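You operate a simulated robot arm through the tools that you are given. There is no shell and no other tool. Be economical: measure what you need, move in short steps, check, and stop when the job is done.

The job below is to be done with a simulated robot arm. You get a single attempt, and the scene is never put back.

TASK
Take the red jaw and leave it on top of the orange capacitor.

Only the result counts: the job must be done as asked and must still hold three seconds after the hand-in. Knocking over, shifting, dropping, spilling or breaking anything else fails it.

THE ROBOT
A 6-joint arm with a two-finger parallel gripper, fixed in place. Base frame: the origin is at the foot of the arm, x ahead of it, y to its left, z up; the work surface is at about z = 0. Lengths are in mm, angles in rad, forces in N, time in s.
With the tool pointing down near the work surface it reaches from about 180 to 460 mm from the base axis. Its first joint turns from -1.222 to 1.222 rad. Payload 1.9 kg.
Tool frame: the origin (TCP) lies between the finger pads and is the grasp point; the fingertips stand 23 mm ahead of it; z points along the fingers, y is the line along which they close. The gripper opens to 94 mm. The fingers are 38 mm wide and 10 mm thick; the gripper's body (54 by 96 mm) begins 39 mm behind the TCP.
Orientation is that of the tool frame in the base frame, as a unit quaternion [x, y, z, w]. With the fingers straight down and closing along the base's y, the tool's x points along the base's -x, its y along +y and its z along -z.

THE INTERFACE
- The arm moves only by the tool step_arm. Its argument "rows" is one flat list of numbers, 7 for each row, row after row: the shift along the base's x, y, z in mm, then the turn, a rotation vector about the base's x, y, z in degrees, then the opening, from 0 (shut) to 1 (fully open). In form: [x, y, z, wx, wy, wz, hand, x, y, z, wx, wy, wz, hand, ...]. A call has 1 to 12 rows; each row is the pose to reach, as a shift and turn from the pose commanded when the call began. A row lasts 0.2 s, in which the tool goes at most 50 mm and 0.15 rad; a call with a longer step from one row to the next is refused whole, and so is a gripper value outside its range. Where a pose cannot be reached the arm comes as near as it can. A force on the tool above 40 N (or 10 N above the force at the start of the call, whichever is more), or a blocked arm, ends the call early, and 0.2 s more pass. Each finger travels about 108 mm/s and halts on what it meets, pressing with about 30 N; the grip force reading is that of the motor and also rises with nothing between the fingers. The clock runs only during rows and for 0.2 s after the last one: add rows that repeat a pose to give the fingers time. It gives the time, the measured TCP pose, the force on the tool (base axes), the opening and the grip force at its end, in the units of the frame above (readings bear some noise).
- Cameras (640 x 400 px; columns grow to the right, rows downward): "scene" is fixed at [75.4, 336.8, 421.8]; the picture's right is [-0.48, -0.88, 0.00], its down [-0.52, 0.28, -0.81] and it looks along [0.71, -0.39, -0.59] (base axes); focal length 310 px, centre (320, 200). "wrist" rides on the gripper at [86, 16, -74] in the tool frame; the picture's right is [-0.18, 0.98, 0.00], its down [-0.58, -0.11, -0.81] and it looks along [-0.79, -0.15, 0.59] (tool axes); focal length 243 px, centre (320, 200). There is no depth. A picture from a camera that has moved, and an enlarged one, comes with that camera's place and axes in the base frame and with its lens.
- snapshot(camera): a new picture of that camera. No time passes.
- close_up(camera, box): a new picture of the part [left, top, right, bottom] of that camera's present view, enlarged. No time passes.
- finish_job(): hands the job in; it is judged then, once.

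Go step by step. Nothing tells you positions but the pictures and the camera data: compare them with the known pose of the tool, close in by small moves and look again before you grip or let go. The budget is 90 turns and 42 pictures, counting those below and the enlarged ones. Unless the task says otherwise, let go and move clear before handing in, and close with one line.

The tools are called after ">>>" as a command line: name --argument value ..., lists and objects as JSON in quotes. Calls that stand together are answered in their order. step_arm: Moves the arm, as the interface text tells. Its arguments: {"type":"object","properties":{"rows":{"type":"array","items":{"type":"number"}}},"required":["rows"]} The other tools are called the same way: snapshot (camera) takes a picture; close_up (camera, box) takes an enlarged picture of a part of a camera's view; finish_job () hands the job in.

At the start:

```text
t: 0.0
eef_pos: [228.2, 192.6, 264.5]
tcp_rot: [-0.001, 1.0, 0.001, 0.0]
ft_force: [-0.1, -0.6, -0.1]
finger_gap: 94.1
finger_force: 0.1
```

scene: 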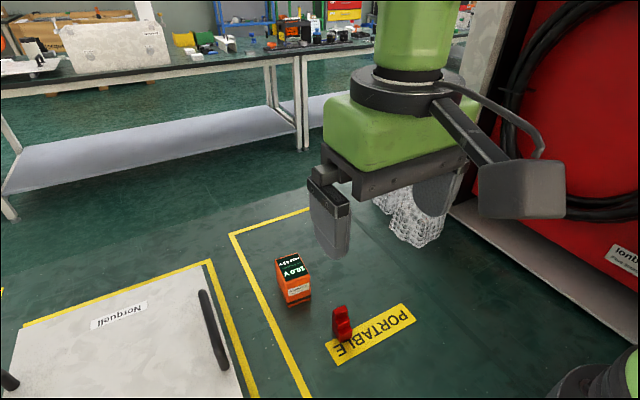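
wrist: 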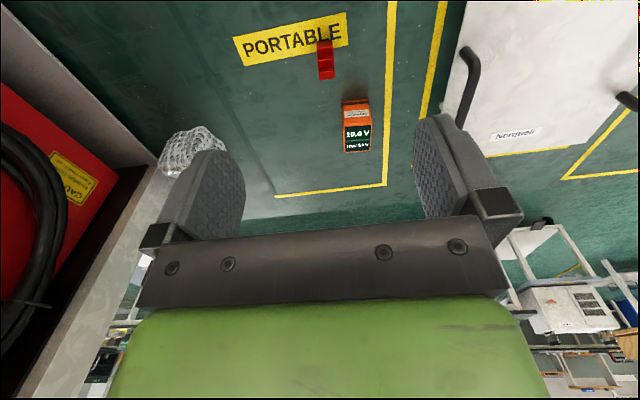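

The red jaw looks to be near (275, 190) and the orange capacitor near (360, 220). I'll enlarge both before moving.

>>> close_up --camera "scene" --box '[250, 240, 410, 370]'

>>> close_up --camera "wrist" --box '[270, 20, 410, 170]'

```text
3.08 times, centred on (330, 305) of scene
camera zoom: at [75.4, 336.8, 421.8], right [-0.48, -0.88, 0.0], down [-0.52, 0.28, -0.81], along [0.71, -0.39, -0.59], focal length 955 px, centre (289, -123)
```

zoom: 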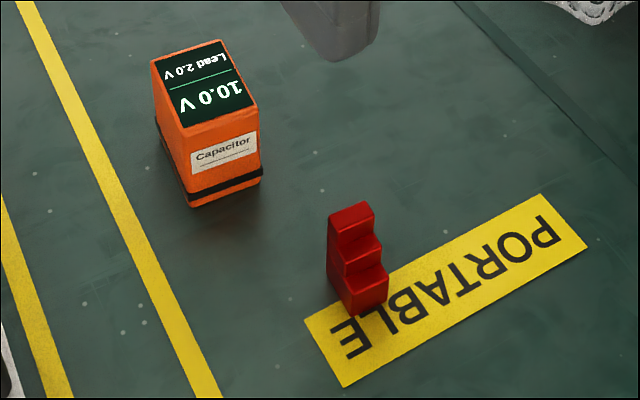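

```text
2.67 times, centred on (340, 95) of wrist
camera zoom: at [141.2, 208.4, 339.2], right [0.18, 0.98, 0.0], down [0.58, -0.11, 0.81], along [0.79, -0.15, -0.59], focal length 647 px, centre (267, 480)
```

zoom: 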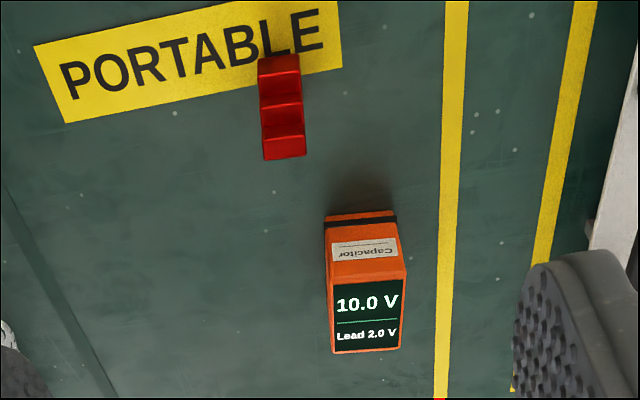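

The jaw stands with its steps facing the base. It spans about x 266–291 and y 178–196, and is about 46 tall, turned slightly. The capacitor's flat top is centred near (379, 218) at about z 59. I'll go above the jaw and look again.

>>> step_arm --rows '[17, -2, -40, 0, 0, 1, 0.8, 35, -4, -80, 0, 0, 2, 0.6, 52, -5.5, -120, 0, 0, 3.5, 0.6, 52, -5.5, -150, 0, 0, 3.5, 0.6, 52, -5.5, -164, 0, 0, 3.5, 0.6, 52, -5.5, -164, 0, 0, 3.5, 0.6]'

>>> snapshot --camera "wrist"

>>> close_up --camera "scene" --box '[250, 220, 410, 370]'

```text
t: 1.4
eef_pos: [281.1, 187.5, 102.5]
tcp_rot: [-0.032, 1.0, 0.0, 0.0]
ft_force: [0.4, 0.1, 0.1]
finger_gap: 56.3
finger_force: 0.2
```

```text
37 pictures are left
camera wrist: at [193.1, 198.1, 175.8], right [0.12, 0.99, 0.0], down [0.59, -0.07, 0.81], along [0.8, -0.1, -0.59], focal length 243 px, centre (320, 200)
```

wrist: 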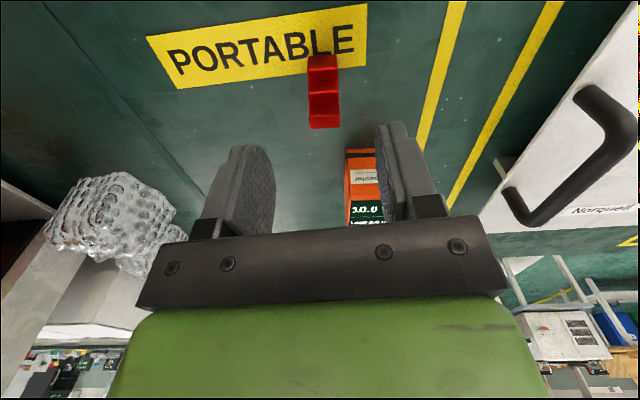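

```text
2.67 times, centred on (330, 295) of scene
camera zoom: at [75.4, 336.8, 421.8], right [-0.48, -0.88, 0.0], down [-0.52, 0.28, -0.81], along [0.71, -0.39, -0.59], focal length 828 px, centre (293, -53)
```

zoom: 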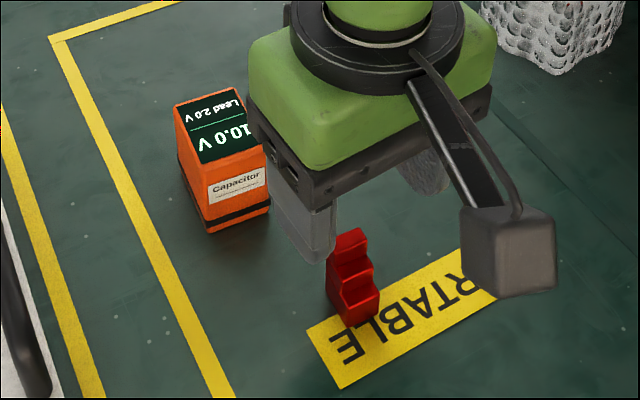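

The new view agrees: the jaw is centred near (279, 187.5), between the fingers. I'll descend to z about 28 with the hand still open.

>>> step_arm --rows '[-0.5, 0, -25, 0, 0, 0, 0.6, -0.5, 0, -50, 0, 0, 0, 0.6, -0.5, 0, -65, 0, 0, 0, 0.6, -0.5, 0, -74, 0, 0, 0, 0.6, -0.5, 0, -74, 0, 0, 0, 0.6]'

>>> snapshot --camera "wrist"

>>> close_up --camera "scene" --box '[250, 220, 410, 370]'

```text
t: 2.6
eef_pos: [280.8, 187.8, 26.4]
tcp_rot: [-0.03, 1.0, 0.0, 0.0]
ft_force: [1.1, -0.3, 0.3]
finger_gap: 56.4
finger_force: 0.1
```

```text
35 pictures are left
camera wrist: at [192.7, 198.1, 100.9], right [0.12, 0.99, 0.0], down [0.59, -0.07, 0.81], along [0.8, -0.1, -0.59], focal length 243 px, centre (320, 200)
```

wrist: 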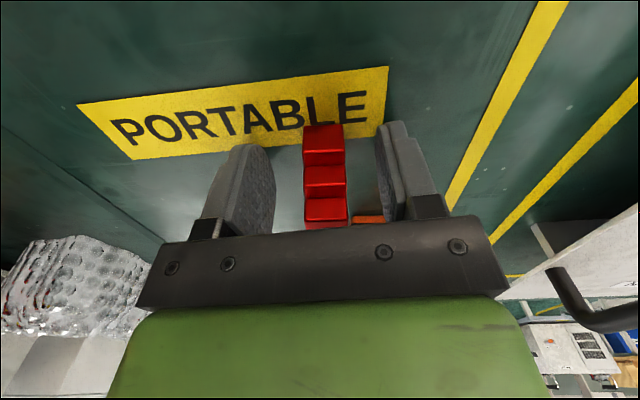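

```text
2.67 times, centred on (330, 295) of scene
camera zoom: at [75.4, 336.8, 421.8], right [-0.48, -0.88, 0.0], down [-0.52, 0.28, -0.81], along [0.71, -0.39, -0.59], focal length 828 px, centre (293, -53)
```

zoom: 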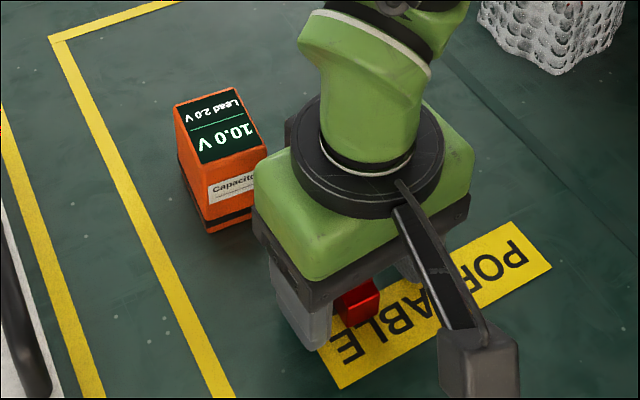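

The jaw sits centred between the fingers, so I'll close on it.

>>> step_arm --rows '[0, 0, 0, 0, 0, 0, 0.35, 0, 0, 0, 0, 0, 0.2, 0, 0, 0, 0, 0, 0.1, 0, 0, 0, 0, 0, 0.1, 0, 0, 0, 0, 0, 0.1]'

```text
refused: rows must hold 7 numbers for each row
```

The jaw is still centred between the fingers; the last call was refused because of a miscounted row. I'll send the close again.

>>> step_arm --rows '[0, 0, 0, 0, 0, 0, 0.35, 0, 0, 0, 0, 0, 0, 0.2, 0, 0, 0, 0, 0, 0, 0.1, 0, 0, 0, 0, 0, 0, 0.05, 0, 0, 0, 0, 0, 0, 0.05]'

```text
t: 3.8
eef_pos: [281.2, 188.0, 26.7]
tcp_rot: [-0.031, 1.0, 0.001, 0.0]
ft_force: [-1.2, -0.1, 0.9]
finger_gap: 19.7
finger_force: 29.8
```

The fingers stopped at a 19.7 mm gap with 30 N, so the jaw is held. I'll lift it straight up.

>>> step_arm --rows '[0, 0, 10, 0, 0, 0, 0.05, 0, 0, 35, 0, 0, 0, 0.05, 0, 0, 65, 0, 0, 0, 0.05, 0, 0, 90, 0, 0, 0, 0.05, 0, 0, 100, 0, 0, 0, 0.05, 0, 0, 100, 0, 0, 0, 0.05]'

>>> snapshot --camera "wrist"

>>> close_up --camera "scene" --box '[230, 190, 410, 340]'

```text
t: 5.2
eef_pos: [278.7, 186.9, 126.7]
tcp_rot: [-0.031, 1.0, 0.0, 0.001]
ft_force: [-0.3, -0.2, -0.5]
finger_gap: 19.7
finger_force: 29.7
```

```text
33 pictures are left
camera wrist: at [191.2, 197.0, 200.6], right [0.12, 0.99, 0.0], down [0.59, -0.07, 0.81], along [0.8, -0.1, -0.59], focal length 243 px, centre (320, 200)
```

wrist: 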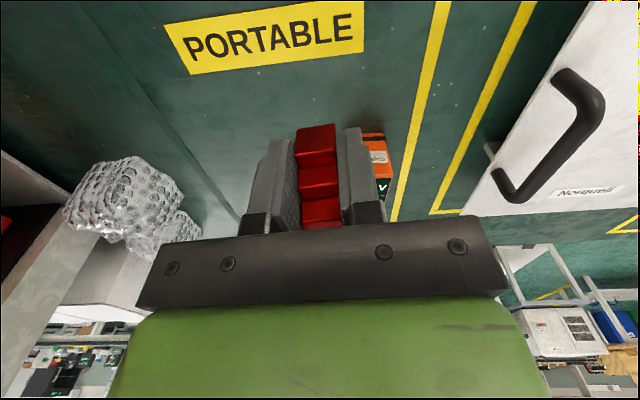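

```text
2.67 times, centred on (320, 265) of scene
camera zoom: at [75.4, 336.8, 421.8], right [-0.48, -0.88, 0.0], down [-0.52, 0.28, -0.81], along [0.71, -0.39, -0.59], focal length 828 px, centre (320, 27)
```

zoom: 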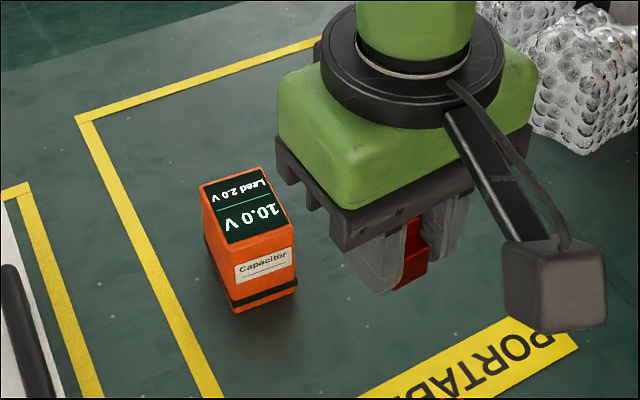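

The jaw is held upright with its underside at about z 100, well above the capacitor top. I'll carry it across to about (380, 218).

>>> step_arm --rows '[10, 3, 5, 0, 0, 0, 0.05, 30, 9, 10, 0, 0, 0, 0.05, 55, 17, 10, 0, 0, 0, 0.05, 80, 25, 10, 0, 0, 0, 0.05, 95, 29, 10, 0, 0, 0, 0.05, 100, 31, 10, 0, 0, 0, 0.05, 100, 31, 10, 0, 0, 0, 0.05]'

>>> snapshot --camera "wrist"

>>> close_up --camera "scene" --box '[240, 190, 400, 320]'

```text
t: 6.8
eef_pos: [378.7, 218.0, 137.2]
tcp_rot: [-0.031, 1.0, -0.001, 0.0]
ft_force: [0.1, 0.3, -0.6]
finger_gap: 19.7
finger_force: 30.3
```

```text
31 pictures are left
camera wrist: at [291.2, 230.0, 210.6], right [0.12, 0.99, 0.0], down [0.59, -0.07, 0.81], along [0.8, -0.1, -0.59], focal length 243 px, centre (320, 200)
```

wrist: 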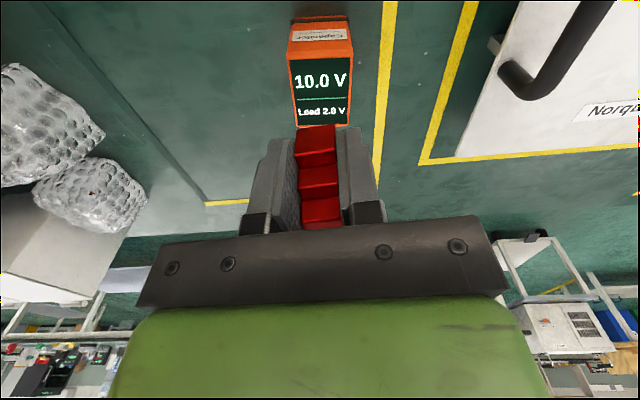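

```text
3.08 times, centred on (320, 255) of scene
camera zoom: at [75.5, 336.8, 421.8], right [-0.48, -0.88, 0.0], down [-0.52, 0.28, -0.81], along [0.71, -0.39, -0.59], focal length 955 px, centre (320, 31)
```

zoom: 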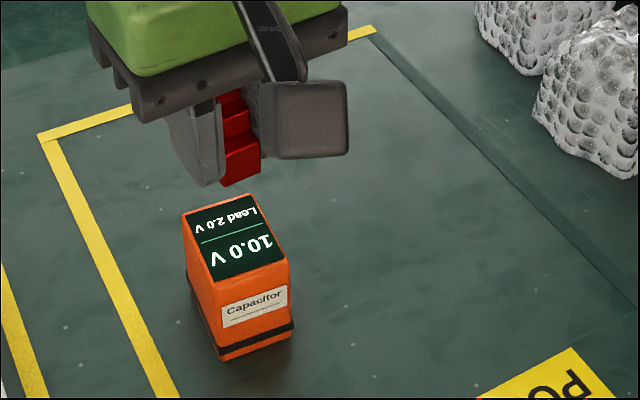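

Both cameras put the capacitor top's centre near (380, 219.5), with the jaw right above it. I'll lower it to just short of contact and check.

>>> step_arm --rows '[1.5, 1, -15, 0, 0, 0, 0.05, 1.5, 1, -30, 0, 0, 0, 0.05, 1.5, 1, -40, 0, 0, 0, 0.05, 1.5, 1, -45, 0, 0, 0, 0.05, 1.5, 1, -45, 0, 0, 0, 0.05]'

>>> close_up --camera "scene" --box '[250, 220, 350, 310]'

>>> snapshot --camera "wrist"

```text
t: 8.0
eef_pos: [380.1, 218.8, 92.3]
tcp_rot: [-0.03, 1.0, 0.0, 0.0]
ft_force: [0.4, -0.1, -0.3]
finger_gap: 19.9
finger_force: 30.1
```

```text
4.44 times, centred on (300, 265) of scene
camera zoom: at [75.4, 336.8, 421.8], right [-0.48, -0.88, 0.0], down [-0.52, 0.28, -0.81], along [0.71, -0.39, -0.59], focal length 1380 px, centre (409, -89)
```

zoom: 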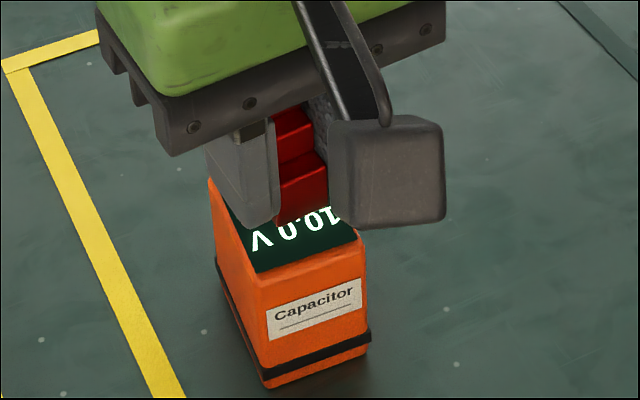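

```text
28 pictures are left
camera wrist: at [293.2, 229.1, 166.0], right [0.12, 0.99, 0.0], down [0.59, -0.07, 0.81], along [0.8, -0.1, -0.59], focal length 243 px, centre (320, 200)
```

wrist: 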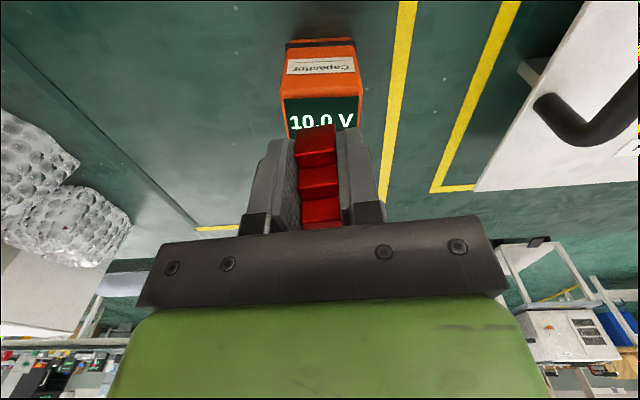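

The jaw lies over the top face with about 5 mm left to go. I'll creep down and watch the force.

>>> step_arm --rows '[0, 0, -1.5, 0, 0, 0, 0.05, 0, 0, -3, 0, 0, 0, 0.05, 0, 0, -3, 0, 0, 0, 0.05]'

>>> close_up --camera "scene" --box '[270, 230, 340, 280]'

```text
t: 8.8
eef_pos: [380.5, 217.2, 88.5]
tcp_rot: [-0.031, 1.0, 0.0, 0.0]
ft_force: [-0.5, -0.5, -0.9]
finger_gap: 19.7
finger_force: 30.2
```

```text
8.00 times, centred on (305, 255) of scene
camera zoom: at [75.4, 336.8, 421.8], right [-0.48, -0.88, 0.0], down [-0.52, 0.28, -0.81], along [0.71, -0.39, -0.59], focal length 2484 px, centre (440, -240)
```

zoom: 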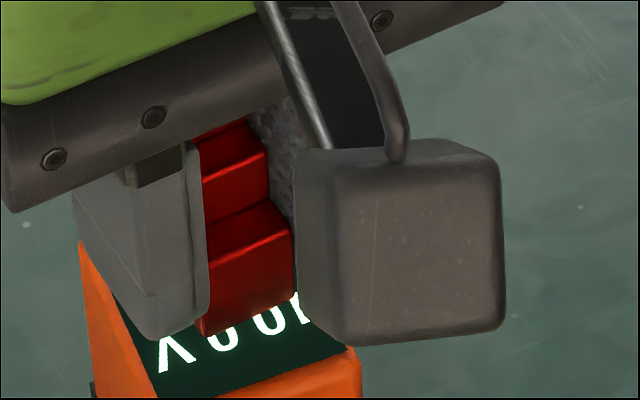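

There's no contact force yet. I'll go on down in half-millimetre rows.

>>> step_arm --rows '[0, 0, -0.5, 0, 0, 0, 0.05, 0, 0, -1, 0, 0, 0, 0.05, 0, 0, -1, 0, 0, 0, 0.05]'

```text
t: 9.6
eef_pos: [381.0, 220.1, 88.1]
tcp_rot: [-0.032, 1.0, 0.0, -0.001]
ft_force: [0.2, 0.3, -1.3]
finger_gap: 19.6
finger_force: 30.1
```

There's still no clear contact, so I'll go one more millimetre.

>>> step_arm --rows '[0, 0, -0.5, 0, 0, 0, 0.05, 0, 0, -1, 0, 0, 0, 0.05, 0, 0, -1, 0, 0, 0, 0.05]'

```text
t: 10.4
eef_pos: [381.1, 218.1, 85.9]
tcp_rot: [-0.032, 1.0, 0.0, 0.0]
ft_force: [-0.8, 0.4, -1.6]
finger_gap: 19.5
finger_force: 30.5
```

The force hasn't changed by more than the noise. I'll go down another millimetre and look closely.

>>> step_arm --rows '[0, 0, -0.5, 0, 0, 0, 0.05, 0, 0, -1, 0, 0, 0, 0.05, 0, 0, -1, 0, 0, 0, 0.05]'

>>> close_up --camera "scene" --box '[270, 230, 340, 280]'

>>> close_up --camera "wrist" --box '[270, 60, 370, 160]'

```text
t: 11.2
eef_pos: [381.2, 219.3, 85.3]
tcp_rot: [-0.031, 1.0, 0.0, 0.0]
ft_force: [0.1, 0.3, 1.7]
finger_gap: 19.6
finger_force: 29.6
```

```text
8.00 times, centred on (305, 255) of scene
camera zoom: at [75.4, 336.8, 421.8], right [-0.48, -0.88, 0.0], down [-0.52, 0.28, -0.81], along [0.71, -0.39, -0.59], focal length 2484 px, centre (440, -240)
```

zoom: 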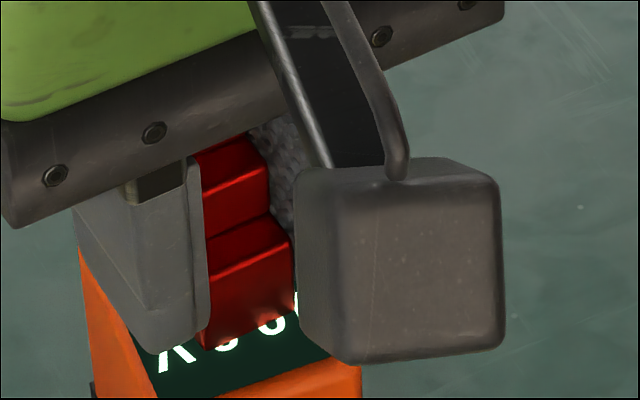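

```text
4.00 times, centred on (320, 110) of wrist
camera zoom: at [293.2, 229.3, 160.1], right [0.12, 0.99, 0.0], down [0.59, -0.07, 0.81], along [0.8, -0.1, -0.59], focal length 970 px, centre (320, 560)
```

zoom: 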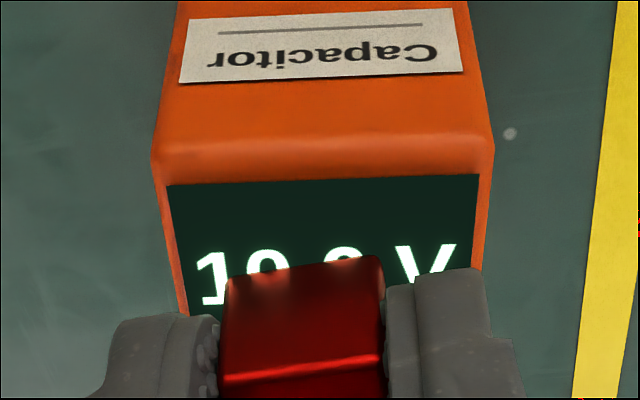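

The underside looks about to touch and the force has risen slightly. I'll go 1 mm more to confirm.

>>> step_arm --rows '[0, 0, -0.5, 0, 0, 0, 0.05, 0, 0, -1, 0, 0, 0, 0.05, 0, 0, -1, 0, 0, 0, 0.05]'

```text
t: 12.0
eef_pos: [381.8, 219.5, 85.1]
tcp_rot: [-0.031, 1.0, 0.001, 0.001]
ft_force: [-1.9, -3.1, 16.9]
finger_gap: 19.7
finger_force: 29.7
```

The force is now 17 N, so the jaw is in contact. I'll back off about 0.8 mm to relieve it, then open slowly.

>>> step_arm --rows '[0, 0, 0.8, 0, 0, 0, 0.05, 0, 0, 0.8, 0, 0, 0, 0.05, 0, 0, 0.8, 0, 0, 0, 0.22, 0, 0, 0.8, 0, 0, 0, 0.28, 0, 0, 0.8, 0, 0, 0, 0.4, 0, 0, 0.8, 0, 0, 0, 0.5, 0, 0, 0.8, 0, 0, 0, 0.5]'

>>> snapshot --camera "wrist"

```text
t: 13.6
eef_pos: [382.0, 219.4, 85.8]
tcp_rot: [-0.03, 1.0, 0.001, 0.0]
ft_force: [0.6, 0.6, 0.0]
finger_gap: 47.5
finger_force: 0.1
```

```text
24 pictures are left
camera wrist: at [293.4, 230.0, 160.1], right [0.12, 0.99, 0.0], down [0.59, -0.07, 0.81], along [0.8, -0.1, -0.59], focal length 243 px, centre (320, 200)
```

wrist: 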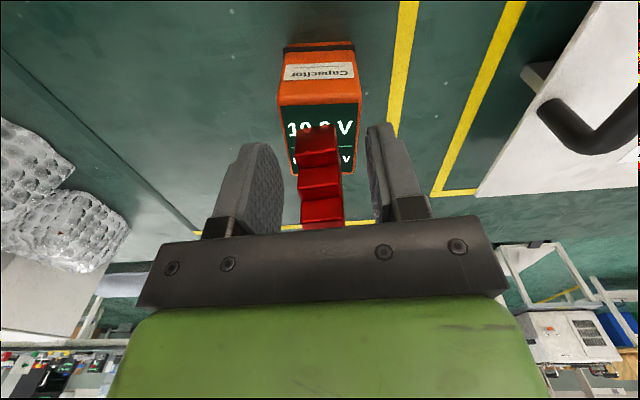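

The jaw stands free on the capacitor. I'll retreat straight up.

>>> step_arm --rows '[0, 0, 10, 0, 0, 0, 0.5, 0, 0, 30, 0, 0, 0, 0.5, 0, 0, 60, 0, 0, 0, 0.5, 0, 0, 90, 0, 0, 0, 0.5, -20, 0, 110, 0, 0, 0, 0.5, -40, 0, 120, 0, 0, 0, 0.5, -40, 0, 120, 0, 0, 0, 0.5]'

>>> close_up --camera "scene" --box '[240, 190, 400, 320]'

>>> snapshot --camera "wrist"

```text
t: 15.2
eef_pos: [340.3, 217.4, 204.9]
tcp_rot: [-0.031, 1.0, 0.0, 0.0]
ft_force: [1.0, 0.1, 0.3]
finger_gap: 47.2
finger_force: 0.1
```

```text
3.08 times, centred on (320, 255) of scene
camera zoom: at [75.4, 336.8, 421.8], right [-0.48, -0.88, 0.0], down [-0.52, 0.28, -0.81], along [0.71, -0.39, -0.59], focal length 955 px, centre (320, 31)
```

zoom: 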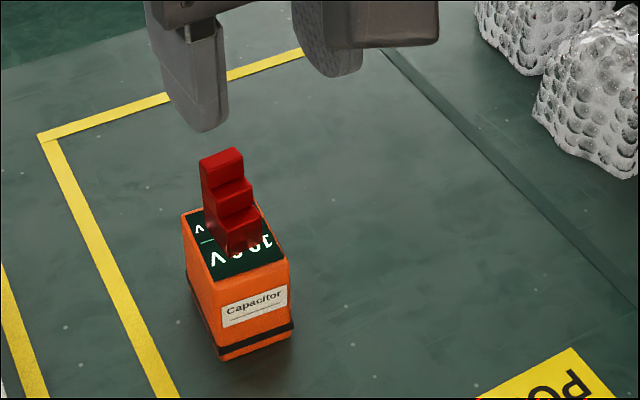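

```text
22 pictures are left
camera wrist: at [251.9, 228.8, 279.8], right [0.12, 0.99, 0.0], down [0.59, -0.07, 0.81], along [0.8, -0.1, -0.59], focal length 243 px, centre (320, 200)
```

wrist: 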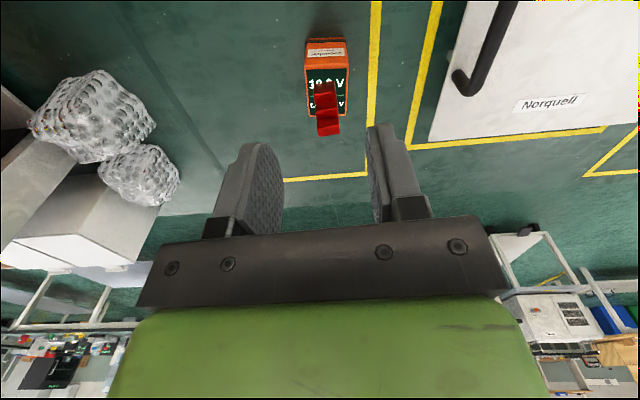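

The jaw stands upright in the middle of the capacitor's top, the capacitor hasn't moved, and the arm is clear. I'll hand the job in.

>>> finish_job

```text
The job is handed in.
```

The red jaw is standing on top of the orange capacitor, released, with the arm clear and nothing else disturbed in the last pictures before hand-in.
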